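You operate a simulated robot arm through the tools that you are given. There is no shell and no other tool. Be economical: measure what you need, move in short steps, check, and stop when the job is done.

The job below is to be done with a simulated robot arm. You get a single attempt, and the scene is never put back.

TASK
Jar on the blender, lid on, blend at HIGH till frothy, switch off. Set down upright: blender jar.

The check looks at the end state, three seconds after you hand in, the way a careful person would. Anything else that was tipped, shoved, dropped, spilled or broken makes it a failure. Lids that push on must go on centred and level and be pressed home; caps that screw on are set level and turned clockwise until they are tight.

THE ROBOT
A 7-joint arm with a two-finger parallel gripper, hanging from a carriage that runs on a gantry, over the field with the corners [255, -1995], [255, 305], [-1025, 305], [-1025, -1995] (x, y) and turns from -303 to 385 degrees about z. Base frame: it is fixed where the carriage stands at the start and does not move with it; the origin is on the floor, on the carriage's upright axis, x ahead of it, y to its left, z up; the surface under the hand at the start is at about z = 850. Readings come in mm, degrees, newtons and seconds.
With the tool pointing down near the work surface it reaches from about 260 to 700 mm from the robot's upright axis, wherever it stands. Its first joint turns from -143.0 to 143.0 degrees. Places, roughly: blender base [700, -100, 900]; blender switch [600, -100, 900]; blue switch [600, -200, 900]; jar lid (10x10x4 cm) [500, 200, 900]; speed dial [600, 0, 900]; top of the blender [700, -100, 900]. Payload 1.57 kg.
The TCP is the grasp point between the finger pads, 30 mm short of the fingertips. In the tool frame z runs along the fingers and y along their closing line. Largest opening 110 mm; finger width 24, thickness 12; the body of the gripper, 48 by 112 mm, starts 78 mm behind the TCP.
Orientation is told as [roll, pitch, yaw] about the base's x, y, z axes, in that order, counted from this pose: with the fingers straight down and closing along the base's y, the tool's x points along the base's -x, its y along +y and its z along -z.

THE INTERFACE
- The arm moves only by the tool send_rows. Its argument "targets" is a list of rows, each an object of numbers (a shift or turn left out is 0, a gripper value left out holds the last): "fingers": the gripper command, from -1 (shut) to 1 (fully open), values between in proportion; "tx", "ty", "tz": the shift along the tool's x, y, z in units of 150 mm (1.0 is 150 mm); "wx", "wy", "wz": the turn, a rotation vector about the tool's x, y, z in units of 90 degrees (1.0 is 90 degrees). In form: [{"fingers": .., "tx": .., "ty": .., "tz": .., "wx": .., "wy": .., "wz": ..}, ...]. A call has 1 to 10 rows; each row is the pose to reach, as a shift and turn from the pose commanded when the call began, along the tool's axes at that moment. A call with a number of a shift or a turn outside -1 to 1 is refused whole. Rows are played at 5 a second. More than 50 mm and 8.6 degrees between two rows, or a gripper value outside its range, and nothing of the call is played. A pose out of reach is approached as far as the arm can. The call stops where the force on the tool passes 40 N (or 10 N more than at its start, if that is more) or the arm is blocked; 0.2 s more then pass. Each finger travels about 45 mm/s and halts on what it meets, pressing with about 29 N; the grip force reading is that of the motor and also rises with nothing between the fingers. The clock runs only during rows and for 0.2 s after the last one: add rows that repeat a pose to give the fingers time. The reply holds the time, the measured pose of the TCP, the force on the tool along the base axes, the opening and the grip force, in the units named above and with some noise, with the torque about the TCP (base axes, N m) and any sound that the robot's microphone picked up.
- Cameras (640 x 400 px; columns grow to the right, rows downward): "scene" is now at [281.7, 9.8, 1839.1]; the picture's right is [0.17, -0.99, 0.00], its down [-0.89, -0.15, -0.43] and it looks along [0.43, 0.07, -0.90] (base axes); focal length 284 px, centre (320, 200). "wrist" rides on the gripper at [70, 16, -141] in the tool frame; the picture's right is [-0.23, 0.97, 0.00], its down [-0.85, -0.20, -0.48] and it looks along [-0.47, -0.11, 0.88] (tool axes); focal length 222 px, centre (320, 200).
- capture(camera): a new picture of that camera. The clock stands still meanwhile.
- move_column(by): slides the trunk up (or, below 0, down) by that many mm; the arm and the scene camera ride with it, the base frame stays. It gives what a move gives, with no picture.
- base_move(legs): drives the robot by 1 to 6 legs, each [ahead, left, turn to the left] in mm, mm and degrees, along the robot's own axes; the way and the turn of a leg run together, so that a leg with both is an arc; at most 1500 mm and 180 degrees a leg. The arm and the cameras ride along, it lands a little off, and it stops where it bumps. It keeps to its track: a leg is cut to what the track allows. It gives what a move gives.
- pan_tilt(pan, tilt): turns the head with the scene camera to pan (to the left, within 155 degrees either way) and tilt (down, from -29 to 69), counted from straight ahead of the robot. It gives what a move gives.
- pixel_to_xyz(camera, pixels): for up to 12 pixels [column, row] of the newest picture of that camera ("zoom" is the newest enlarged one), the place [x, y, z] in the base frame of the surface seen there, good to about 3 mm. The clock stands still meanwhile.
- enlarge(camera, box): a new picture of the part [left, top, right, bottom] of that camera's present view, enlarged. The clock stands still meanwhile.
- job_done(): hands the job in; it is judged then, once.

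Work in short steps. Measure before you move; look again where a grasp or a placing could have gone wrong, and mend it. You have 80 turns and 68 pictures in all, those below and enlarged ones among them. Open the gripper and draw the arm clear of the work before you hand the job in, unless the task says otherwise; then end with one line.

The tools are called after ">>>" as name(argument=value, ...) on one line, values as JSON. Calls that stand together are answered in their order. send_rows: Moves the arm, as the interface text tells. Its arguments: {"type":"object","properties":{"targets":{"type":"array"}},"required":["targets"]} The other tools are called the same way: move_column (by) slides the trunk up or down; base_move (legs) drives the base; pan_tilt (pan, tilt) turns the head that bears the scene camera; capture (camera) takes a picture; pixel_to_xyz (camera, pixels) gives the place of the surface under pixels of a picture; enlarge (camera, box) takes an enlarged picture of a part of a camera's view; job_done () hands the job in.

At the start:

```text
clock: 0.0
tcp_pos: [780.9, -101.3, 1218.3]
tool_rot: [0.0, 0.0, 0.0]
force: [-0.5, 0.1, -0.3]
moment: [0.01, -0.01, 0.07]
grip_width: 109.9
grasp_force: 0.0
trunk travel left (down, up): [-525.0, 70.0]
robot x, y, heading: [2.1, -0.8, 0.1]
head pan, tilt: [9.8, 64.3]
```

scene: 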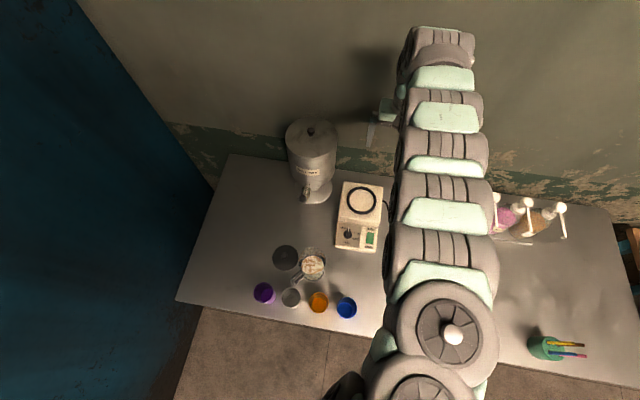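
wrist: 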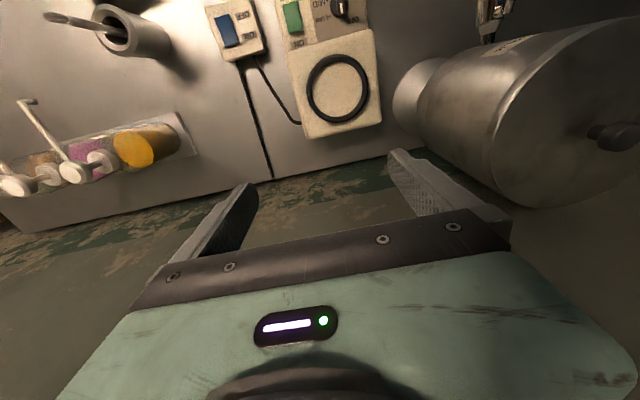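

The scene picture shows the blender base around (360,215), the jar near (312,265) and the lid near (286,257). I enlarge these to see the details.

>>> enlarge(camera="scene", box=[240, 170, 400, 330])

>>> enlarge(camera="wrist", box=[190, 0, 400, 150])

```text
2.50 times, centred on (320, 250) of scene
```

zoom: 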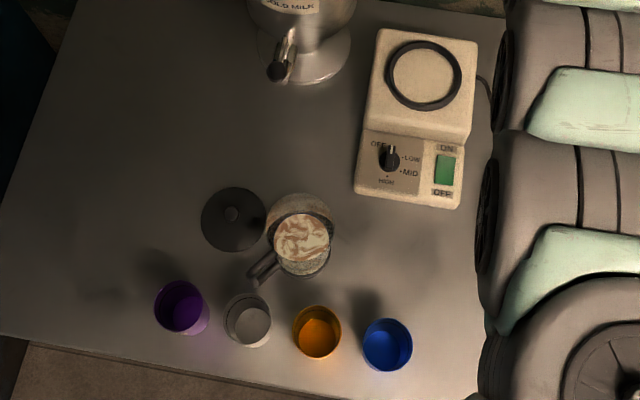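

```text
2.67 times, centred on (295, 75) of wrist
```

zoom: 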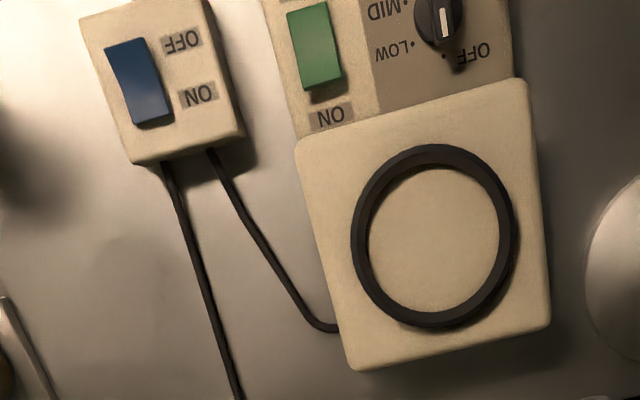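

The arm hides part of the view, but the main objects are visible. I measure the base ring, dial and rockers in the wrist zoom, and the jar, lid and cups in the scene picture.

>>> pixel_to_xyz(camera="zoom", pixels=[[434, 235], [434, 150], [434, 322], [357, 235], [512, 235], [315, 45], [437, 15], [140, 80], [305, 150], [520, 90], [355, 365], [548, 320]])

>>> pixel_to_xyz(camera="scene", pixels=[[285, 257], [285, 247], [274, 257], [297, 257], [313, 266], [311, 248], [326, 265], [296, 279], [310, 280], [264, 293], [291, 297], [319, 301]])

```text
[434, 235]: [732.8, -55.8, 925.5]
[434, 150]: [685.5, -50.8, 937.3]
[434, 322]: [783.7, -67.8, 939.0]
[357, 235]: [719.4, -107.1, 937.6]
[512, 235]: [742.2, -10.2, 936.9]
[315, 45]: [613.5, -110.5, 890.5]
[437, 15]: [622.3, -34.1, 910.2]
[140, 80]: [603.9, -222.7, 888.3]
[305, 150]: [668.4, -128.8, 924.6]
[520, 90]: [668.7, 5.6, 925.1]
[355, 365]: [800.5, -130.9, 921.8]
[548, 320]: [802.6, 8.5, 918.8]
```

```text
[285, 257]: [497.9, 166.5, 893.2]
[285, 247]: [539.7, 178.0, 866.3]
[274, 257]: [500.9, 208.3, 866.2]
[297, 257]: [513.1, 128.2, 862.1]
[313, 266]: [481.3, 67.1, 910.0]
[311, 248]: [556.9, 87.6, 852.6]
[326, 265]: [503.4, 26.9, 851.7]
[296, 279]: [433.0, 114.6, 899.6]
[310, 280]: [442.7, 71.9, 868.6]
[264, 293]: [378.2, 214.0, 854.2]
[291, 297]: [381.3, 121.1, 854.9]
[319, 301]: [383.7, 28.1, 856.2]
```

The ring centre is near (735,-58) and its top is near z 938. I drive back and left so the wrist camera looks down on the jar, lid and cups.

>>> base_move(legs=[[-430, 0, 0], [0, 165, 0]])

>>> capture(camera="wrist")

>>> capture(camera="scene")

```text
clock: 3.7
tcp_pos: [354.8, 58.6, 1218.0]
tool_rot: [-0.1, 0.0, -0.5]
force: [-0.3, 1.0, -0.5]
moment: [-0.02, 0.01, -0.01]
grip_width: 110.1
grasp_force: 0.0
trunk travel left (down, up): [-525.0, 70.0]
robot x, y, heading: [-425.5, 168.0, -0.4]
head pan, tilt: [9.8, 64.3]
```

```text
63 pictures are left
```

wrist: 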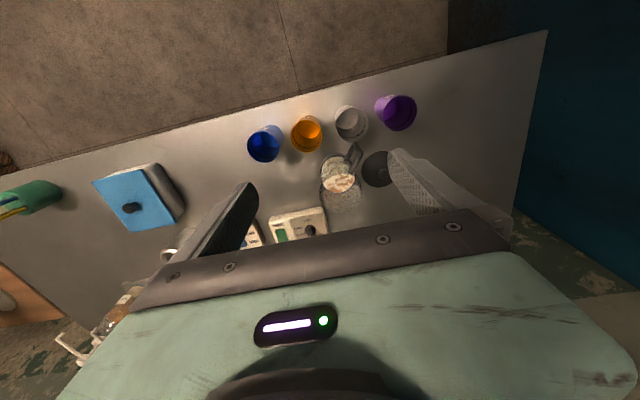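

```text
62 pictures are left
```

scene: 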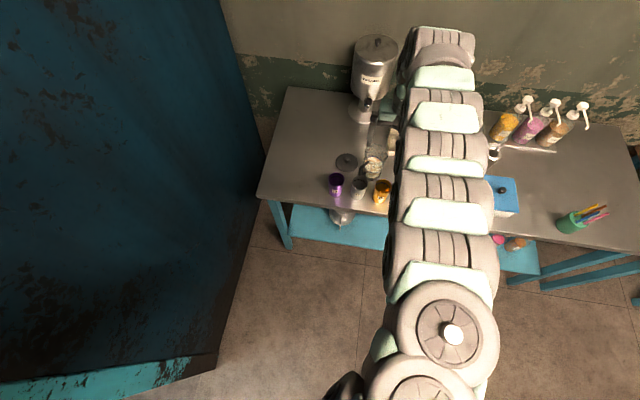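

The jar is at about (340,182) in the wrist view with its handle towards upper right. I enlarge that area, and the scene camera's view of the jar for a side look.

>>> enlarge(camera="wrist", box=[230, 80, 430, 245])

>>> enlarge(camera="scene", box=[310, 110, 410, 215])

```text
2.42 times, centred on (330, 162) of wrist
```

zoom: 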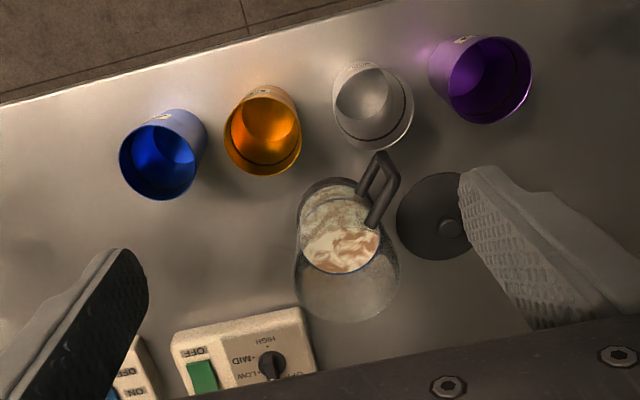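

```text
3.81 times, centred on (360, 162) of scene
```

zoom: 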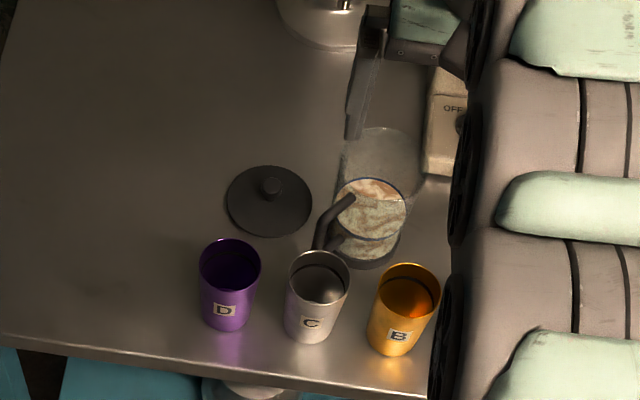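

The glass jar stands upright with its handle toward (-x,+y). I measure its rim, liquid edges, base and handle in this zoom.

>>> pixel_to_xyz(camera="zoom", pixels=[[385, 128], [420, 150], [347, 150], [375, 178], [372, 240], [338, 210], [405, 210], [372, 262], [345, 200], [320, 235], [340, 245], [380, 150]])

>>> enlarge(camera="scene", box=[355, 130, 395, 185])

```text
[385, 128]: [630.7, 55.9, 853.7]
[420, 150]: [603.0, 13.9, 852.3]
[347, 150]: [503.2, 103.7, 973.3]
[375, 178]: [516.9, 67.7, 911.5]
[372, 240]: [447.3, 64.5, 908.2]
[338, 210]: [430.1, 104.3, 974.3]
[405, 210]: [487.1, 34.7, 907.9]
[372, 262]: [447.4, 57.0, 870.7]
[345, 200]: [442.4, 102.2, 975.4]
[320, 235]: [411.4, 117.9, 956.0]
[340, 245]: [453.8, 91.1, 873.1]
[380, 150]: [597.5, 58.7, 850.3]
```

```text
7.27 times, centred on (375, 158) of scene
```

zoom: 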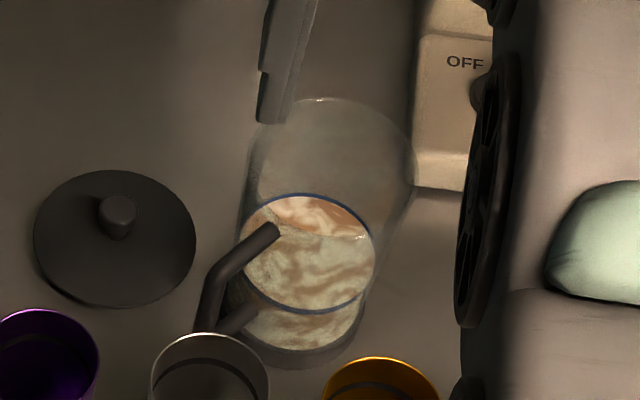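

The liquid is at z≈910 centred near (482,68). By ray geometry the rim is ⌀~88 at z≈985, and the handle points at about azimuth 145°. I yaw the tool -35° so the fingers close across the handle direction, and drive over the jar.

>>> send_rows(targets=[{"fingers": 1, "wz": 0.08}, {"wz": 0.16}, {"wz": 0.24}, {"wz": 0.32}, {"wz": 0.389}, {"wz": 0.389}])

>>> base_move(legs=[[60, 9, 0]])

>>> enlarge(camera="wrist", box=[160, 60, 480, 260])

```text
clock: 5.1
tcp_pos: [354.0, 58.1, 1215.9]
tool_rot: [0.0, 0.0, -35.6]
force: [0.0, -1.2, 0.1]
moment: [0.0, 0.0, -0.03]
grip_width: 110.0
grasp_force: 0.2
trunk travel left (down, up): [-525.0, 70.0]
robot x, y, heading: [-424.8, 163.4, -0.3]
head pan, tilt: [9.8, 64.3]
```

```text
clock: 6.0
tcp_pos: [415.1, 65.8, 1217.0]
tool_rot: [0.0, 0.0, -35.5]
force: [-0.2, 0.0, -0.1]
moment: [0.03, 0.0, 0.0]
grip_width: 110.3
grasp_force: 0.0
trunk travel left (down, up): [-525.0, 70.0]
robot x, y, heading: [-368.2, 171.7, -0.4]
head pan, tilt: [9.8, 64.3]
```

```text
2.00 times, centred on (320, 160) of wrist
```

zoom: 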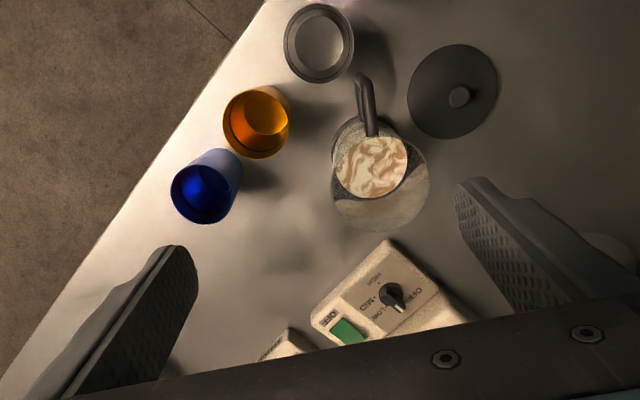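

The jar is in clear view. I measure the liquid edges, the handle and any rim hits again from here.

>>> pixel_to_xyz(camera="zoom", pixels=[[371, 166], [336, 166], [406, 166], [371, 140], [371, 195], [361, 78], [370, 128], [347, 125], [380, 232], [430, 180], [333, 190], [459, 97]])

>>> pixel_to_xyz(camera="zoom", pixels=[[411, 90], [497, 90], [459, 45], [459, 137], [445, 115], [256, 90], [317, 5], [394, 290], [391, 300], [350, 333], [333, 322], [362, 345]])

```text
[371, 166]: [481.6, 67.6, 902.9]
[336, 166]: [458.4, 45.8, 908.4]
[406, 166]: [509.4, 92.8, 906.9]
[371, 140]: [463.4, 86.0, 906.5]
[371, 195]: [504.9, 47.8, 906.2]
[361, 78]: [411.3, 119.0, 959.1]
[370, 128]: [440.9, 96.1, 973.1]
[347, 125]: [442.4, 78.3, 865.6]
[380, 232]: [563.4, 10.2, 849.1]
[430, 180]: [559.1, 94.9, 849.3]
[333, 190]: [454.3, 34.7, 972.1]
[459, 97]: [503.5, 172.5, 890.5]
```

```text
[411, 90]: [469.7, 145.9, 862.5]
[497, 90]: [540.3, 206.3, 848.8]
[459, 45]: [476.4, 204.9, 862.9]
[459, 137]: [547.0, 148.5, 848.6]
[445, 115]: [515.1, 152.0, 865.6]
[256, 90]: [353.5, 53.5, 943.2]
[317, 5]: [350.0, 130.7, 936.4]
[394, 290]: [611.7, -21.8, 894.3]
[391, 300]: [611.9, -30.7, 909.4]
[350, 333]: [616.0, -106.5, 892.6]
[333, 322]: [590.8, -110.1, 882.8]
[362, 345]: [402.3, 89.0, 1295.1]
```

The jar centre is (484,68), the rim radius ≈45 and the handle azimuth ≈146°. The lid centre is (503,172) with radius ~44. I drive over the jar and lower the trunk to just above the rim.

>>> base_move(legs=[[69, 2.5, 0]])

>>> move_column(by=-170)

```text
clock: 7.0
tcp_pos: [483.1, 68.8, 1215.9]
tool_rot: [0.0, 0.0, -35.5]
force: [0.1, -1.0, 0.3]
moment: [-0.05, -0.01, 0.01]
grip_width: 109.9
grasp_force: 0.0
trunk travel left (down, up): [-525.0, 70.0]
robot x, y, heading: [-298.5, 181.0, -0.2]
head pan, tilt: [9.8, 64.3]
```

```text
clock: 9.0
tcp_pos: [483.1, 68.1, 1046.3]
tool_rot: [0.1, 0.1, -35.5]
force: [-0.1, -0.2, 0.5]
moment: [0.04, -0.04, 0.02]
grip_width: 109.8
grasp_force: 0.1
trunk travel left (down, up): [-355.0, 240.0]
robot x, y, heading: [-301.9, 179.7, -0.4]
head pan, tilt: [9.8, 64.3]
```

The hand is at (483,68,1046), right over the jar. I look before descending around the rim.

>>> capture(camera="wrist")

```text
57 pictures are left
```

wrist: 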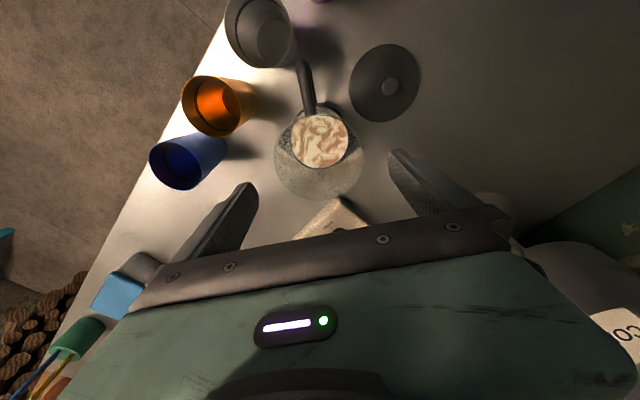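

The rim (columns 272–362) lies centred between the fingertips (250 and 392). I go down 88 mm with the force stop active.

>>> send_rows(targets=[{"fingers": 1, "tz": 0.15}, {"tz": 0.3}, {"tz": 0.42}, {"tz": 0.52}, {"tz": 0.59}, {"tz": 0.59}])

>>> capture(camera="wrist")

```text
clock: 10.4
tcp_pos: [483.2, 69.3, 958.1]
tool_rot: [0.0, 0.0, -35.5]
force: [0.5, 0.0, 0.2]
moment: [0.0, 0.01, 0.0]
grip_width: 109.9
grasp_force: 0.1
trunk travel left (down, up): [-355.0, 240.0]
robot x, y, heading: [-297.5, 177.1, -0.4]
head pan, tilt: [9.8, 64.3]
```

```text
56 pictures are left
```

wrist: 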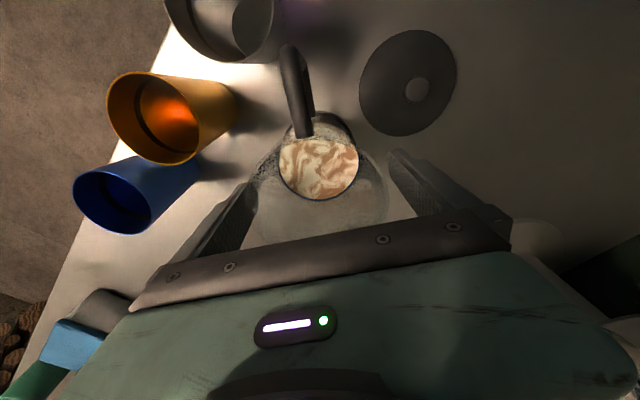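

The fingers straddle the glass without contact. I close on it.

>>> send_rows(targets=[{"fingers": -1}, {"fingers": -1}, {"fingers": -1}, {"fingers": -1}, {"fingers": -1}, {"fingers": -1}])

```text
clock: 11.8
tcp_pos: [482.9, 67.7, 958.2]
tool_rot: [0.0, 0.1, -35.5]
force: [-0.4, -1.2, 0.9]
moment: [0.02, -0.02, 0.01]
grip_width: 84.8
grasp_force: 28.8
trunk travel left (down, up): [-355.0, 240.0]
robot x, y, heading: [-296.5, 178.7, -0.3]
head pan, tilt: [9.8, 64.3]
```

The grip is firm at 84.8 mm. I lift 30 mm gently and read the force.

>>> send_rows(targets=[{"tz": -0.04}, {"tz": -0.08}, {"tz": -0.14}, {"tz": -0.2}, {"tz": -0.2}])

>>> enlarge(camera="scene", box=[270, 100, 470, 240])

```text
clock: 13.0
tcp_pos: [481.8, 69.1, 988.8]
tool_rot: [0.0, 0.0, -35.5]
force: [-1.1, -0.5, -3.2]
moment: [-0.03, -0.04, 0.01]
grip_width: 84.7
grasp_force: 29.6
trunk travel left (down, up): [-355.0, 240.0]
robot x, y, heading: [-296.1, 177.4, -0.3]
head pan, tilt: [9.8, 64.3]
```

```text
2.86 times, centred on (370, 170) of scene
```

zoom: 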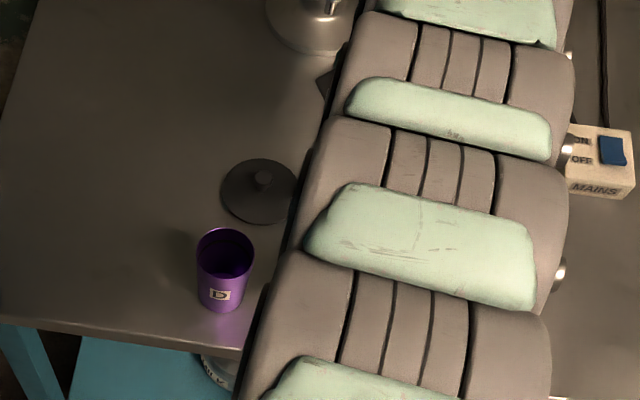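

The jar is lifted at about 0.35 kg. Before carrying, I raise the trunk and check the clearance to the milk dispenser beside the blender.

>>> move_column(by=90)

>>> capture(camera="scene")

>>> capture(camera="wrist")

```text
clock: 14.2
tcp_pos: [482.7, 69.6, 1078.1]
tool_rot: [-0.1, 0.0, -35.5]
force: [-0.9, -0.4, -4.1]
moment: [-0.01, -0.04, 0.01]
grip_width: 84.5
grasp_force: 28.6
trunk travel left (down, up): [-445.0, 150.0]
robot x, y, heading: [-299.1, 173.0, -0.6]
head pan, tilt: [9.8, 64.3]
```

```text
54 pictures are left
```

scene: 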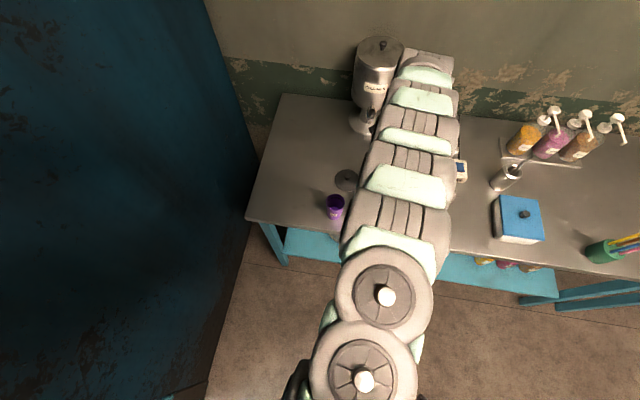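

```text
53 pictures are left
```

wrist: 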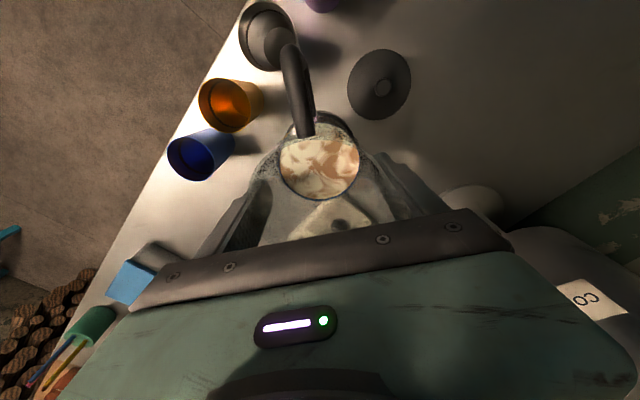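

The jar is held level. I measure the dispenser's extents in the scene view, columns 352–404 and rows 38–135.

>>> pixel_to_xyz(camera="scene", pixels=[[355, 60], [380, 60], [399, 52], [370, 95], [355, 85], [384, 85], [365, 130], [371, 115], [352, 122], [380, 45]])

>>> pixel_to_xyz(camera="wrist", pixels=[[282, 175], [357, 175], [320, 200], [318, 142], [297, 130], [285, 50]])

```text
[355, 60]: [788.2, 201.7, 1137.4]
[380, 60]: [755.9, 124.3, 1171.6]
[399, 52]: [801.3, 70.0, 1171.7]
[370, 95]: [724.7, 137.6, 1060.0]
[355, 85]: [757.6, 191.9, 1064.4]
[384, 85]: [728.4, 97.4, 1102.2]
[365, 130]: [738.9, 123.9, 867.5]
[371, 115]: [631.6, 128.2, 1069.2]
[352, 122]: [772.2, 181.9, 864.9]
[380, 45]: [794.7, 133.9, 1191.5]
```

```text
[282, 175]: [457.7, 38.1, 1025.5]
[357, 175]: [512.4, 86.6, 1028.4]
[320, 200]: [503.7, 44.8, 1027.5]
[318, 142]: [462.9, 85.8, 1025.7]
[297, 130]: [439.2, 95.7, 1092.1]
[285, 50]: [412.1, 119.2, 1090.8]
```

The dispenser edge is at y≈65, so there is clearance to spare. The jar sits about (+1.5,-2.5) mm from the TCP, bottom ≈ z 970. I drive it over the ring centre (733.5,-59.5).

>>> base_move(legs=[[250, -125, 0]])

>>> capture(camera="wrist")

>>> pan_tilt(pan=0, tilt=50)

>>> capture(camera="scene")

```text
clock: 16.2
tcp_pos: [735.6, -65.0, 1078.1]
tool_rot: [0.1, -0.1, -35.5]
force: [-0.9, 0.2, -2.7]
moment: [-0.01, -0.01, 0.01]
grip_width: 84.6
grasp_force: 29.2
trunk travel left (down, up): [-445.0, 150.0]
robot x, y, heading: [-41.9, 44.3, -0.6]
head pan, tilt: [9.8, 64.3]
```

```text
52 pictures are left
```

wrist: 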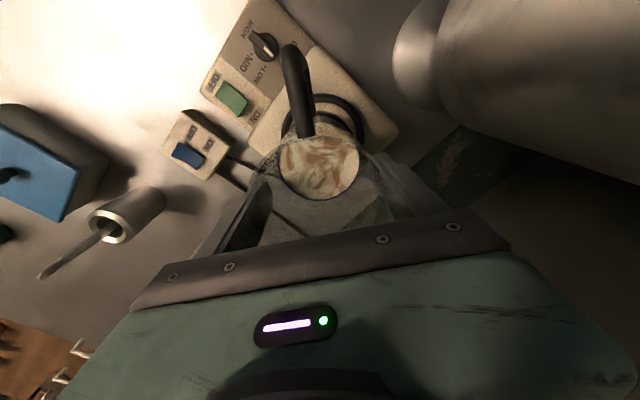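

```text
clock: 17.0
tcp_pos: [734.8, -65.9, 1078.0]
tool_rot: [-0.1, 0.0, -35.5]
force: [0.6, 1.0, -3.1]
moment: [-0.05, -0.02, 0.02]
grip_width: 84.7
grasp_force: 28.8
trunk travel left (down, up): [-445.0, 150.0]
robot x, y, heading: [-40.2, 42.9, -0.5]
head pan, tilt: [0.0, 50.0]
```

```text
51 pictures are left
```

scene: 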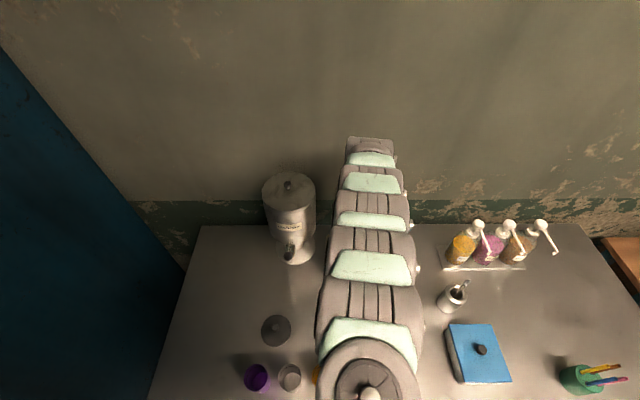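

Part of the ring is visible under the jar at about (350,110). I enlarge to measure the ring and the switch states.

>>> enlarge(camera="wrist", box=[150, 0, 410, 205])

```text
1.95 times, centred on (280, 102) of wrist
```

zoom: 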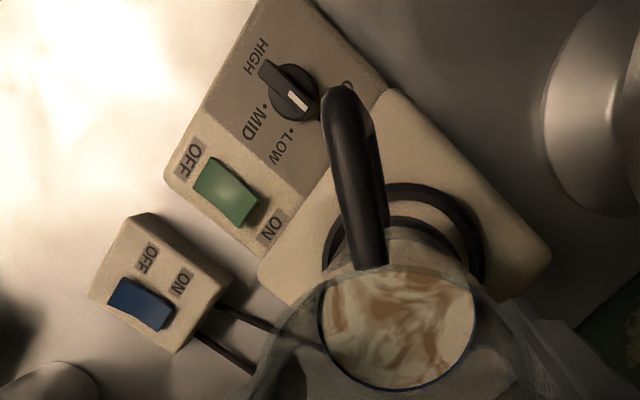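

The dial points at OFF. I measure ring points along its visible arc, along with the liquid edge.

>>> pixel_to_xyz(camera="zoom", pixels=[[395, 187], [420, 190], [445, 201], [463, 218], [474, 238], [479, 262], [332, 245], [322, 340], [472, 330], [400, 388], [400, 268], [290, 75]])

```text
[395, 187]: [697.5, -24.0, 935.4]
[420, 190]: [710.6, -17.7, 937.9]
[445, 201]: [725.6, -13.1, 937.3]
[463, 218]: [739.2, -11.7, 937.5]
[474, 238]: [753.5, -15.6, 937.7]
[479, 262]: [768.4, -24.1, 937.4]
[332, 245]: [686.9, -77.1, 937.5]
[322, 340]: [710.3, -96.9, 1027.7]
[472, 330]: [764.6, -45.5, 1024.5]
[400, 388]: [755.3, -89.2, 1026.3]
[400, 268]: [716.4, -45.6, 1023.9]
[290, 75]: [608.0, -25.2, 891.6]
```

The ring centre is (733,-60) and the jar centre is ≈(736.4,-68). I shift the jar (-3.4,+8.3) and lower to just above the ring.

>>> send_rows(targets=[{"tx": 0.025, "ty": 0.016}, {"tx": 0.051, "ty": 0.032}, {"tx": 0.051, "ty": 0.032, "tz": 0.08}, {"tx": 0.051, "ty": 0.032, "tz": 0.16}, {"tx": 0.051, "ty": 0.032, "tz": 0.18}, {"tx": 0.051, "ty": 0.032, "tz": 0.18}])

>>> enlarge(camera="wrist", box=[190, 30, 450, 235])

```text
clock: 18.4
tcp_pos: [730.3, -55.9, 1050.6]
tool_rot: [-0.1, 0.0, -35.4]
force: [1.2, -0.2, -2.9]
moment: [-0.01, -0.01, -0.01]
grip_width: 84.8
grasp_force: 28.5
trunk travel left (down, up): [-445.0, 150.0]
robot x, y, heading: [-45.0, 44.7, -0.3]
head pan, tilt: [0.0, 50.0]
```

```text
1.95 times, centred on (320, 132) of wrist
```

zoom: 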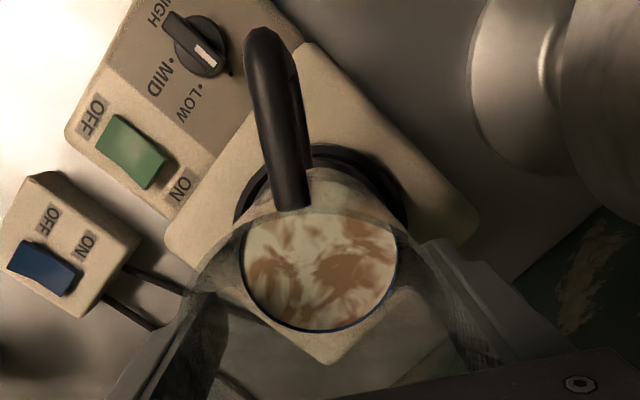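

I measure ring and liquid once more from this lower viewpoint to fine-correct.

>>> pixel_to_xyz(camera="zoom", pixels=[[243, 272], [396, 265], [320, 329], [320, 212], [320, 150], [350, 155], [385, 178], [402, 205], [241, 215], [260, 180], [340, 172], [370, 195]])

```text
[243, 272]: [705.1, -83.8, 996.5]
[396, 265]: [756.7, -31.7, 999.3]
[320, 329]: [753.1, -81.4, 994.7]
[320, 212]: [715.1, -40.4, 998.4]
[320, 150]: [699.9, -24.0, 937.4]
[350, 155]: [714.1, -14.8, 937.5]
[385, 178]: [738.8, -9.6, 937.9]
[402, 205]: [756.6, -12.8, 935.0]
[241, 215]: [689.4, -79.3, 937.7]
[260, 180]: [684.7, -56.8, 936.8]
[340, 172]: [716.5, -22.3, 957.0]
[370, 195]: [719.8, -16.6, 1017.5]
```

The jar centre (732.5,-59.3) is within 2 mm of the ring (734,-58.5). I apply the small correction and lower slowly to feel the seat.

>>> send_rows(targets=[{"tx": -0.005, "ty": 0.01}, {"tx": -0.005, "ty": 0.01, "tz": 0.03}, {"tx": -0.005, "ty": 0.01, "tz": 0.06}, {"tx": -0.005, "ty": 0.01, "tz": 0.08}, {"tx": -0.005, "ty": 0.01, "tz": 0.09}, {"tx": -0.005, "ty": 0.01, "tz": 0.1}])

```text
clock: 19.8
tcp_pos: [736.1, -59.0, 1039.4]
tool_rot: [0.0, -0.2, -35.6]
force: [-1.3, -9.3, 23.7]
moment: [0.12, -0.08, 0.01]
grip_width: 84.8
grasp_force: 28.8
trunk travel left (down, up): [-445.0, 150.0]
robot x, y, heading: [-44.9, 41.3, -0.6]
head pan, tilt: [0.0, 50.0]
```

Contact came at TCP z 1039 with a sideways force of -9 N in y, so the jar rides on the ring's edge. I look at it closely.

>>> enlarge(camera="wrist", box=[220, 60, 420, 220])

```text
2.50 times, centred on (320, 140) of wrist
```

zoom: 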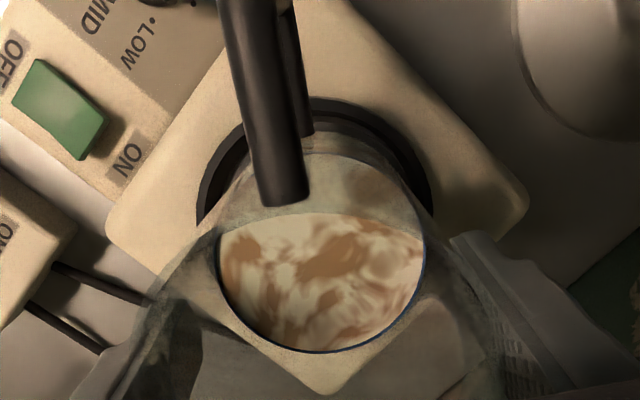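

The ring gap looks tighter on the right (+tool y), matching the force. I back up 3 mm, shift 2.5 mm along -tool y and 1.2 mm along -tool x, and lower again.

>>> send_rows(targets=[{"tz": -0.03}, {"tx": -0.008, "ty": -0.017, "tz": -0.03}, {"tx": -0.008, "ty": -0.017, "tz": -0.01}, {"tx": -0.008, "ty": -0.017, "tz": 0.0}, {"tx": -0.008, "ty": -0.017, "tz": 0.01}, {"tx": -0.008, "ty": -0.017, "tz": 0.02}])

```text
clock: 21.2
tcp_pos: [737.5, -59.8, 1036.7]
tool_rot: [0.4, -0.2, -35.6]
force: [3.7, 1.5, 26.3]
moment: [0.5, 0.37, -0.03]
grip_width: 84.6
grasp_force: 29.0
trunk travel left (down, up): [-445.0, 150.0]
robot x, y, heading: [-46.5, 47.2, -0.1]
head pan, tilt: [0.0, 50.0]
```

It went lower (1036.7), but the moment puts the contact on the handle side, about (-14,+19) mm. I shift 2 mm away from that side and lower a bit more.

>>> send_rows(targets=[{"tz": -0.02}, {"tx": -0.013, "ty": -0.004, "tz": -0.02}, {"tx": -0.013, "ty": -0.004, "tz": 0.0}, {"tx": -0.013, "ty": -0.004, "tz": 0.005}, {"tx": -0.013, "ty": -0.004, "tz": 0.01}])

>>> enlarge(camera="wrist", box=[220, 60, 420, 220])

```text
clock: 22.4
tcp_pos: [737.8, -62.0, 1035.8]
tool_rot: [0.1, -0.4, -35.5]
force: [0.5, -1.8, 27.4]
moment: [0.14, 0.74, 0.21]
grip_width: 84.9
grasp_force: 29.5
trunk travel left (down, up): [-445.0, 150.0]
robot x, y, heading: [-42.6, 42.8, -0.4]
head pan, tilt: [0.0, 50.0]
```

```text
2.50 times, centred on (320, 140) of wrist
```

zoom: 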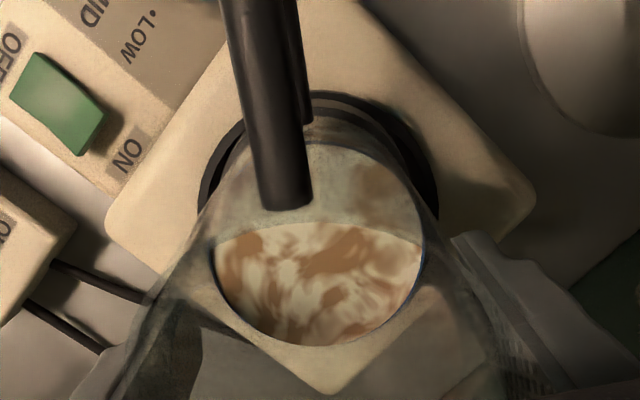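

The force is now nearly straight up. I measure liquid level and jar bottom against the ring to see whether it is seated.

>>> pixel_to_xyz(camera="zoom", pixels=[[215, 270], [422, 250], [310, 344], [350, 225], [350, 100], [390, 125], [425, 165], [205, 190], [232, 140], [350, 130], [400, 175], [375, 140]])

```text
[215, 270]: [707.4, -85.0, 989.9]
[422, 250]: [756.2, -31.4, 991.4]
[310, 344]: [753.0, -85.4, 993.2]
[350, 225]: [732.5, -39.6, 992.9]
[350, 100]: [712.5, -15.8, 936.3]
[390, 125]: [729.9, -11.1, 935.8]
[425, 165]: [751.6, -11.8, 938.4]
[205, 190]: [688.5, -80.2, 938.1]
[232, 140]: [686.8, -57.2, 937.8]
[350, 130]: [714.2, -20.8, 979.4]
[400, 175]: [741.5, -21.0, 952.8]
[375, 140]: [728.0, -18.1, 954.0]
```

The liquid is at z≈991.5; seated it would be ~982, so the jar still rests on the ring. The moment now puts support on the -x side, so I shift +x 2.5 mm and press lightly again.

>>> send_rows(targets=[{"tz": -0.015}, {"tx": -0.0136, "ty": 0.0097, "tz": -0.01}, {"tx": -0.0136, "ty": 0.0097, "tz": 0.0}, {"tx": -0.0136, "ty": 0.0097, "tz": 0.005}, {"tx": -0.0136, "ty": 0.0097, "tz": 0.01}])

```text
clock: 23.6
tcp_pos: [739.0, -63.0, 1031.5]
tool_rot: [-0.1, -0.2, -35.6]
force: [-2.0, -7.6, 19.4]
moment: [0.32, 0.06, 0.05]
grip_width: 85.0
grasp_force: 29.1
trunk travel left (down, up): [-445.0, 150.0]
robot x, y, heading: [-41.9, 42.0, -0.4]
head pan, tilt: [0.0, 50.0]
```

It dropped to 1031.5 with a -7.6 N push in y. I yield 1.5 mm in -y and continue down.

>>> send_rows(targets=[{"tx": -0.003, "ty": -0.004}, {"tx": -0.006, "ty": -0.008}, {"tx": -0.006, "ty": -0.008, "tz": 0.01}, {"tx": -0.006, "ty": -0.008, "tz": 0.015}])

>>> enlarge(camera="wrist", box=[220, 60, 420, 220])

```text
clock: 24.6
tcp_pos: [739.1, -60.9, 1030.8]
tool_rot: [0.1, -0.1, -35.4]
force: [0.4, 2.0, 20.6]
moment: [1.1, -0.32, -0.02]
grip_width: 84.9
grasp_force: 29.0
trunk travel left (down, up): [-445.0, 150.0]
robot x, y, heading: [-46.7, 44.6, -0.5]
head pan, tilt: [0.0, 50.0]
```

```text
2.50 times, centred on (320, 140) of wrist
```

zoom: 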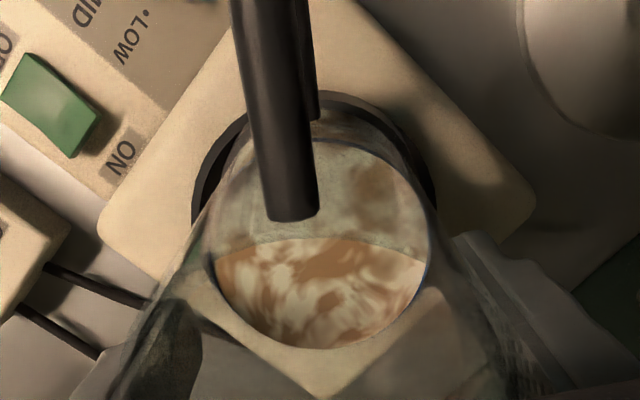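

The support now reads on the +y side. I measure the liquid disc for tilt and height, and the jar rim/handle too.

>>> pixel_to_xyz(camera="zoom", pixels=[[225, 275], [416, 272], [320, 335], [320, 245], [270, 255], [370, 255], [320, 290], [270, 310], [375, 310], [300, 215], [265, 20], [400, 165]])

```text
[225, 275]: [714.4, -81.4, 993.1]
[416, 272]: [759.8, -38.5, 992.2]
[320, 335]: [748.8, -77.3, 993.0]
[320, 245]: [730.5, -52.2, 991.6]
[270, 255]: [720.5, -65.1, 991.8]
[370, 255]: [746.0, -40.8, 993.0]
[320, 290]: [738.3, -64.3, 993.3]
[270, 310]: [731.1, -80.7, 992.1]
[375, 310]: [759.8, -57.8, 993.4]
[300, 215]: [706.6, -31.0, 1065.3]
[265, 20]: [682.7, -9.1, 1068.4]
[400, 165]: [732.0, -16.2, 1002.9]
```

Fitting the liquid edge puts the jar at about (731,-54): it has slid ~9 mm along the pads toward the handle while hung on the ring, and ~13 mm up. I lift it free 15 mm and remeasure.

>>> send_rows(targets=[{"tz": -0.03}, {"tz": -0.06}, {"tz": -0.1}, {"tz": -0.1}])

>>> capture(camera="wrist")

>>> enlarge(camera="wrist", box=[200, 40, 440, 230])

```text
clock: 25.6
tcp_pos: [737.8, -62.7, 1043.3]
tool_rot: [0.0, 0.0, -35.6]
force: [0.6, 0.6, -3.5]
moment: [-0.04, -0.03, -0.03]
grip_width: 85.0
grasp_force: 29.5
trunk travel left (down, up): [-445.0, 150.0]
robot x, y, heading: [-39.4, 43.2, -0.5]
head pan, tilt: [0.0, 50.0]
```

```text
45 pictures are left
```

wrist: 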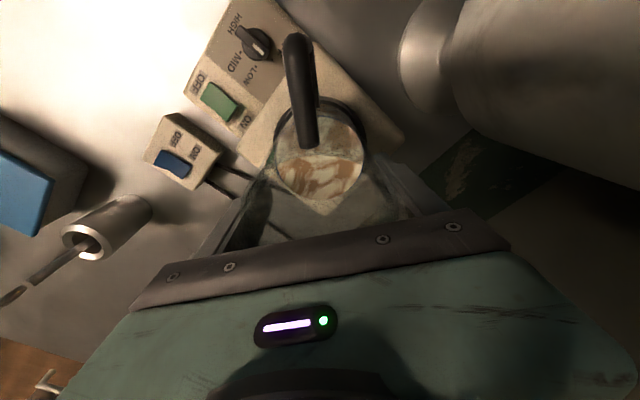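

```text
2.11 times, centred on (320, 135) of wrist
```

zoom: 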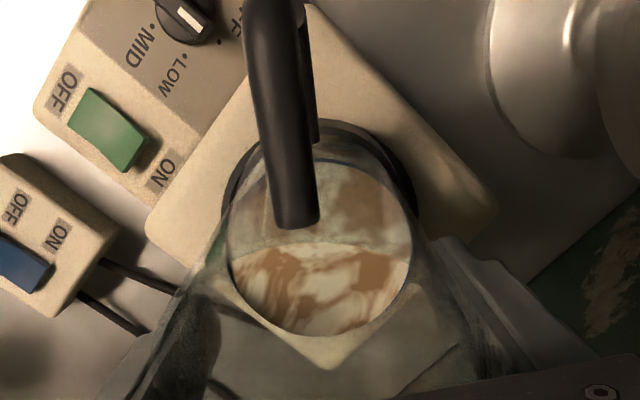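

The liquid ellipse spans columns 230–411 and rows 165–337, so its centre pixel is (320,251), which is exposed. I query it and the ring again.

>>> pixel_to_xyz(camera="zoom", pixels=[[320, 252], [320, 260], [236, 262], [406, 258], [320, 332], [345, 127], [385, 146], [405, 178], [228, 195], [245, 160], [412, 215], [340, 290]])

```text
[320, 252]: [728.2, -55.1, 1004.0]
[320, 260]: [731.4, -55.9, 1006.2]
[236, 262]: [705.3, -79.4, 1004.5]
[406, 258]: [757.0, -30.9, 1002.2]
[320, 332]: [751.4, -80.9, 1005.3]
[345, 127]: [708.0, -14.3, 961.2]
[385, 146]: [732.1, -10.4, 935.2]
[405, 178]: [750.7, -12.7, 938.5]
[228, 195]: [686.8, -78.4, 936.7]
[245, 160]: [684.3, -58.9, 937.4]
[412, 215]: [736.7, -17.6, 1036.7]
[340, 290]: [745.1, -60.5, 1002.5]
```

The jar centre is (729.5,-55), needing (+4.5,-4) to match the ring centre (734,-59). I shift it while free and lower in small steps.

>>> send_rows(targets=[{"tx": -0.02, "ty": -0.002}, {"tx": -0.04, "ty": -0.004}, {"tx": -0.04, "ty": -0.004, "tz": 0.03}, {"tx": -0.04, "ty": -0.004, "tz": 0.06}, {"tx": -0.04, "ty": -0.004, "tz": 0.075}, {"tx": -0.04, "ty": -0.004, "tz": 0.09}])

```text
clock: 27.0
tcp_pos: [739.9, -65.8, 1032.9]
tool_rot: [-0.1, 0.0, -35.5]
force: [0.1, 0.9, -3.7]
moment: [-0.06, -0.06, -0.01]
grip_width: 84.7
grasp_force: 29.2
out of reach, approached as far as the arm can: row 6
trunk travel left (down, up): [-445.0, 150.0]
robot x, y, heading: [-43.6, 39.8, -0.6]
head pan, tilt: [0.0, 50.0]
```

The arm is at the end of its reach here, still with no contact. I lower with the trunk in small steps instead.

>>> move_column(by=-5)

>>> move_column(by=-4)

```text
clock: 27.5
tcp_pos: [741.4, -65.1, 1030.2]
tool_rot: [0.1, -0.1, -35.6]
force: [0.8, -0.1, 7.6]
moment: [0.4, 0.05, 0.07]
grip_width: 84.5
grasp_force: 28.8
trunk travel left (down, up): [-440.0, 155.0]
robot x, y, heading: [-40.4, 40.4, -0.4]
head pan, tilt: [0.0, 50.0]
```

```text
clock: 28.0
tcp_pos: [744.9, -67.4, 1026.9]
tool_rot: [0.1, -0.3, -35.6]
force: [1.3, -4.5, 20.4]
moment: [0.75, -0.13, -0.07]
grip_width: 84.6
grasp_force: 28.8
trunk travel left (down, up): [-436.0, 159.0]
robot x, y, heading: [-40.6, 47.8, -0.5]
head pan, tilt: [0.0, 50.0]
```

Contact again, on the +y side, and the outstretched arm is drifting. I raise 25 mm, retract the arm 90 mm, then bring the carriage forward 90 mm so the arm works within its stiff range.

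>>> move_column(by=30)

>>> send_rows(targets=[{"tx": 0.12, "ty": -0.087}, {"tx": 0.25, "ty": -0.18}, {"tx": 0.37, "ty": -0.265}, {"tx": 0.488, "ty": -0.349}, {"tx": 0.488, "ty": -0.349}])

>>> base_move(legs=[[90, 0, 0]])

>>> enlarge(camera="wrist", box=[200, 40, 440, 230])

```text
clock: 28.8
tcp_pos: [739.1, -65.5, 1052.8]
tool_rot: [-0.1, 0.2, -35.4]
force: [0.6, 0.0, -3.7]
moment: [-0.07, -0.04, 0.04]
grip_width: 84.8
grasp_force: 30.0
trunk travel left (down, up): [-466.0, 129.0]
robot x, y, heading: [-41.5, 41.1, -0.6]
head pan, tilt: [0.0, 50.0]
```

```text
clock: 30.0
tcp_pos: [664.9, -60.1, 1055.7]
tool_rot: [1.2, -0.3, -35.0]
force: [0.4, -0.5, -3.1]
moment: [-0.01, -0.06, -0.01]
grip_width: 84.6
grasp_force: 29.7
out of reach, approached as far as the arm can: row 4, 5
trunk travel left (down, up): [-466.0, 129.0]
robot x, y, heading: [-40.9, 46.4, -0.6]
head pan, tilt: [0.0, 50.0]
```

```text
clock: 31.1
tcp_pos: [756.4, -58.5, 1056.0]
tool_rot: [1.0, -0.3, -34.8]
force: [0.1, 0.4, -3.5]
moment: [-0.03, -0.05, -0.03]
grip_width: 84.5
grasp_force: 28.4
trunk travel left (down, up): [-466.0, 129.0]
robot x, y, heading: [46.7, 45.0, -0.4]
head pan, tilt: [0.0, 50.0]
```

```text
2.11 times, centred on (320, 135) of wrist
```

zoom: 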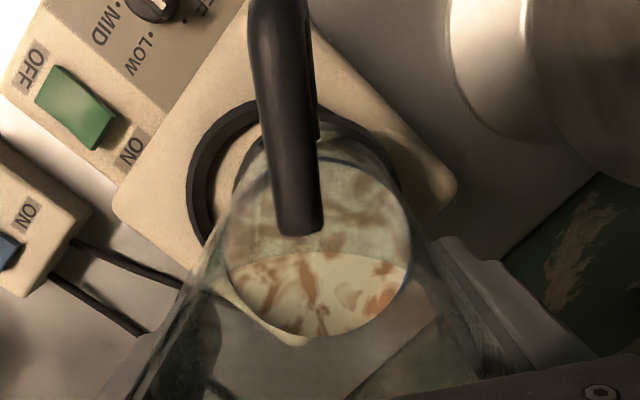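

The arm reported a reach limit on retracting, probably a joint limit. I send a null row to learn the actual commanded pose before correcting.

>>> send_rows(targets=[{"tz": 0.0}, {"tz": 0.0}])

```text
clock: 31.7
tcp_pos: [756.4, -56.4, 1056.5]
tool_rot: [1.2, -0.2, -34.9]
force: [-0.4, -0.7, -4.5]
moment: [-0.06, -0.01, -0.02]
grip_width: 84.7
grasp_force: 28.8
trunk travel left (down, up): [-466.0, 129.0]
robot x, y, heading: [47.9, 41.6, -0.4]
head pan, tilt: [0.0, 50.0]
```

I measure the jar centre and ring in this view.

>>> pixel_to_xyz(camera="zoom", pixels=[[318, 262], [232, 268], [404, 268], [318, 330], [195, 165], [215, 125], [250, 105], [196, 200], [208, 165], [225, 130], [300, 280], [340, 280]])

```text
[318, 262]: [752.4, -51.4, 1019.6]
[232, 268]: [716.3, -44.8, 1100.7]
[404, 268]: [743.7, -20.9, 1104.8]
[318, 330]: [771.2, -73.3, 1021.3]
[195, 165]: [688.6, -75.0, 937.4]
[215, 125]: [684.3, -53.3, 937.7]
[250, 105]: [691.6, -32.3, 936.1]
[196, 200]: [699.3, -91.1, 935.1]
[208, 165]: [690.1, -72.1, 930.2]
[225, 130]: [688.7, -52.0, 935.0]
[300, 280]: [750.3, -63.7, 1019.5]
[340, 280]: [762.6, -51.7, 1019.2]
```

Both jar base and ring inner radius come out near 41 mm, so the fit is tight and centring must be felt out. I shift the jar by (-13,-9.5) back over the ring centre and see whether the small roll error clears.

>>> send_rows(targets=[{"tx": 0.017, "ty": -0.05}, {"tx": 0.034, "ty": -0.102}, {"tx": 0.034, "ty": -0.102}])

```text
clock: 32.5
tcp_pos: [744.8, -66.7, 1055.3]
tool_rot: [1.1, -0.3, -34.8]
force: [-0.8, 0.4, -3.2]
moment: [-0.05, -0.06, 0.01]
grip_width: 84.6
grasp_force: 29.1
trunk travel left (down, up): [-466.0, 129.0]
robot x, y, heading: [46.8, 42.0, -0.3]
head pan, tilt: [0.0, 50.0]
```

The arm moves freely now. I level the tool (roll 1.1°) before lowering.

>>> send_rows(targets=[{"wx": 0.006, "wy": -0.002, "wz": 0.002}, {"wx": 0.012, "wy": -0.004, "wz": 0.004}, {"wx": 0.012, "wy": -0.004, "wz": 0.004}])

>>> enlarge(camera="wrist", box=[200, 40, 440, 230])

```text
clock: 33.3
tcp_pos: [744.5, -65.7, 1056.3]
tool_rot: [0.2, -0.7, -35.2]
force: [0.1, 0.4, -3.2]
moment: [-0.04, -0.04, -0.02]
grip_width: 84.7
grasp_force: 28.9
trunk travel left (down, up): [-466.0, 129.0]
robot x, y, heading: [49.1, 37.9, -0.4]
head pan, tilt: [0.0, 50.0]
```

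```text
2.11 times, centred on (320, 135) of wrist
```

zoom: 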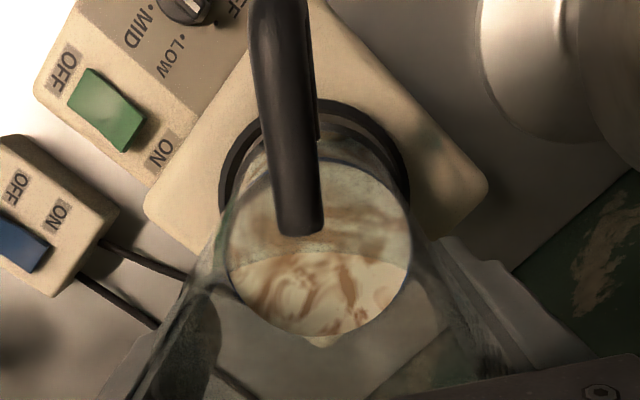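

I measure jar and ring again in this view for the fine offset.

>>> pixel_to_xyz(camera="zoom", pixels=[[319, 258], [319, 264], [319, 331], [238, 278], [400, 278], [280, 285], [360, 285], [224, 190], [240, 150], [340, 108], [375, 125], [402, 165]])

```text
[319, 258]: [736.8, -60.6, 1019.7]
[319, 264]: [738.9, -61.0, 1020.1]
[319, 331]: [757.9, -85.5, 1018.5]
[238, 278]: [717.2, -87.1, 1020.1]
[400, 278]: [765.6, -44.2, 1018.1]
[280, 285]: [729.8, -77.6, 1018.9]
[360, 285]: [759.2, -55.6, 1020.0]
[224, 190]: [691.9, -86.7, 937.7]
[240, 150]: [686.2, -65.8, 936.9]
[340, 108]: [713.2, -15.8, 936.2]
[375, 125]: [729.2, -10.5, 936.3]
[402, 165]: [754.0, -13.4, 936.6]
```

The jar centre is (735,-58.6) against the ring (734,-59), and earlier contacts hinted at aiming slightly toward -y. I shift 2 mm and lower 23 mm to just at the ring.

>>> send_rows(targets=[{"ty": -0.014}, {"ty": -0.014, "tz": 0.05}, {"ty": -0.014, "tz": 0.1}, {"ty": -0.014, "tz": 0.14}, {"ty": -0.014, "tz": 0.16}, {"ty": -0.014, "tz": 0.18}])

```text
clock: 34.7
tcp_pos: [742.0, -68.9, 1029.8]
tool_rot: [0.1, -0.6, -35.2]
force: [0.4, 0.0, -3.6]
moment: [-0.06, -0.03, -0.04]
grip_width: 84.3
grasp_force: 29.1
trunk travel left (down, up): [-466.0, 129.0]
robot x, y, heading: [47.1, 37.3, -0.7]
head pan, tilt: [0.0, 50.0]
```

No contact yet with the bottom near 936, slightly below the ring top. I continue in small steps.

>>> send_rows(targets=[{"tz": 0.013}, {"tz": 0.026}, {"tz": 0.04}])

```text
clock: 35.5
tcp_pos: [744.6, -69.9, 1024.2]
tool_rot: [0.2, -0.7, -35.3]
force: [-0.2, 0.7, 10.3]
moment: [0.49, 0.45, -0.02]
grip_width: 84.3
grasp_force: 29.1
trunk travel left (down, up): [-466.0, 129.0]
robot x, y, heading: [47.2, 40.9, -0.5]
head pan, tilt: [0.0, 50.0]
```

Contact at about 14 N, with support again on the handle side (azimuth ≈128°). I lift 2 mm, level the 0.7° pitch, shift 1.5 mm away from that side and lower again.

>>> send_rows(targets=[{"tz": -0.02}, {"tz": -0.02, "tx": -0.0095, "ty": -0.003, "wx": 0.0044, "wy": 0.0064}, {"tz": 0.0, "tx": -0.0095, "ty": -0.003, "wx": 0.0044, "wy": 0.0064}, {"tz": 0.01, "tx": -0.0095, "ty": -0.003, "wx": 0.0044, "wy": 0.0064}, {"tz": 0.02, "tx": -0.0095, "ty": -0.003, "wx": 0.0044, "wy": 0.0064}])

```text
clock: 36.7
tcp_pos: [746.6, -71.7, 1020.9]
tool_rot: [-0.2, -0.3, -35.2]
force: [3.6, -4.0, 17.2]
moment: [0.48, 0.44, 0.24]
grip_width: 84.4
grasp_force: 28.8
trunk travel left (down, up): [-466.0, 129.0]
robot x, y, heading: [50.0, 42.0, -0.8]
head pan, tilt: [0.0, 50.0]
```

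The force still pushes toward (+x,-y) with support on the handle side, so I go further the same way: lift, shift 3 mm, lower.

>>> send_rows(targets=[{"tz": -0.04}, {"tz": -0.04, "tx": -0.01, "ty": -0.003}, {"tz": -0.04, "tx": -0.02, "ty": -0.004}, {"tz": -0.02, "tx": -0.02, "ty": -0.004}, {"tz": -0.01, "tx": -0.02, "ty": -0.004}, {"tz": 0.0, "tx": -0.02, "ty": -0.004}, {"tz": 0.01, "tx": -0.02, "ty": -0.004}])

>>> enlarge(camera="wrist", box=[200, 40, 440, 230])

```text
clock: 38.3
tcp_pos: [749.2, -71.5, 1020.0]
tool_rot: [-0.4, -0.2, -35.2]
force: [-2.3, 5.1, 21.7]
moment: [0.04, -0.06, 0.03]
grip_width: 84.6
grasp_force: 29.0
trunk travel left (down, up): [-466.0, 129.0]
robot x, y, heading: [45.9, 41.8, -0.7]
head pan, tilt: [0.0, 50.0]
```

```text
2.11 times, centred on (320, 135) of wrist
```

zoom: 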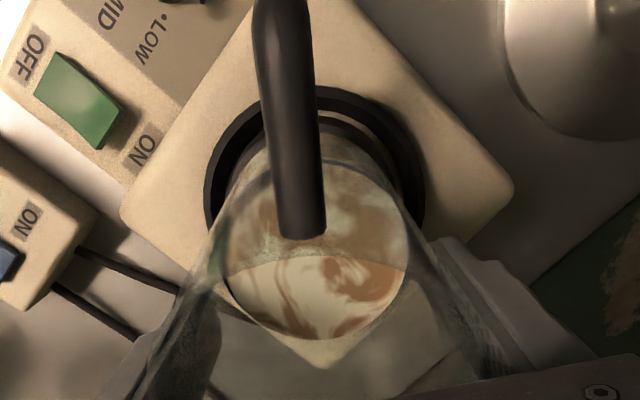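

The moment vanished and the jar base now appears inside the ring with a gap all round. I check the liquid level: seated should be ≈982.

>>> pixel_to_xyz(camera="zoom", pixels=[[319, 262], [319, 330], [238, 278], [398, 278], [280, 290], [360, 290], [300, 235], [385, 165], [370, 140], [235, 175], [400, 140], [340, 300]])

```text
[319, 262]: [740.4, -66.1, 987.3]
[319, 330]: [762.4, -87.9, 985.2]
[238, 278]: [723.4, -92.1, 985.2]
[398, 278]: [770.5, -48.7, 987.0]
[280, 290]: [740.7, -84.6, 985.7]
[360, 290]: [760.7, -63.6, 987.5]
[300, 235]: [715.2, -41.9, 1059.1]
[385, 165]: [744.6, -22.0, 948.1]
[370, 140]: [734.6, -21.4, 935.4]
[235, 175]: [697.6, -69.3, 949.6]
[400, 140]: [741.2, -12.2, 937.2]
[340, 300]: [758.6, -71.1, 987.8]
```

The liquid is at 986, about 8 mm below the ring-top position, and the ring wall now pushes back toward (-x,+y). I yield 2.5 mm that way while pressing down slightly.

>>> send_rows(targets=[{"tx": 0.008, "ty": 0.002}, {"tx": 0.016, "ty": 0.004}, {"tx": 0.016, "ty": 0.004, "tz": 0.007}, {"tx": 0.016, "ty": 0.004, "tz": 0.014}])

>>> enlarge(camera="wrist", box=[200, 40, 440, 230])

```text
clock: 39.3
tcp_pos: [746.5, -68.9, 1016.7]
tool_rot: [-0.3, -0.1, -35.1]
force: [-0.6, 2.9, 22.4]
moment: [-0.21, -0.25, -0.04]
grip_width: 84.4
grasp_force: 28.8
trunk travel left (down, up): [-466.0, 129.0]
robot x, y, heading: [49.5, 44.3, -0.8]
head pan, tilt: [0.0, 50.0]
```

```text
2.11 times, centred on (320, 135) of wrist
```

zoom: 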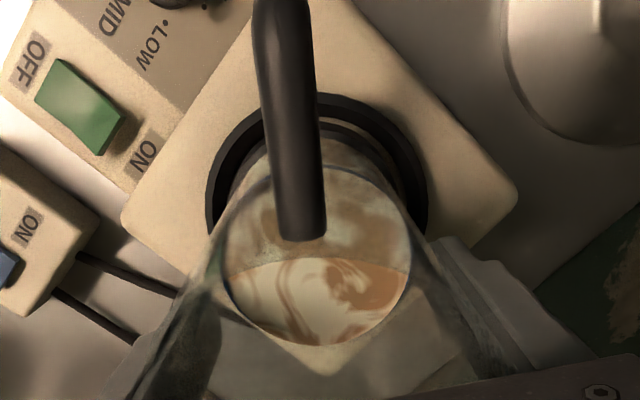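

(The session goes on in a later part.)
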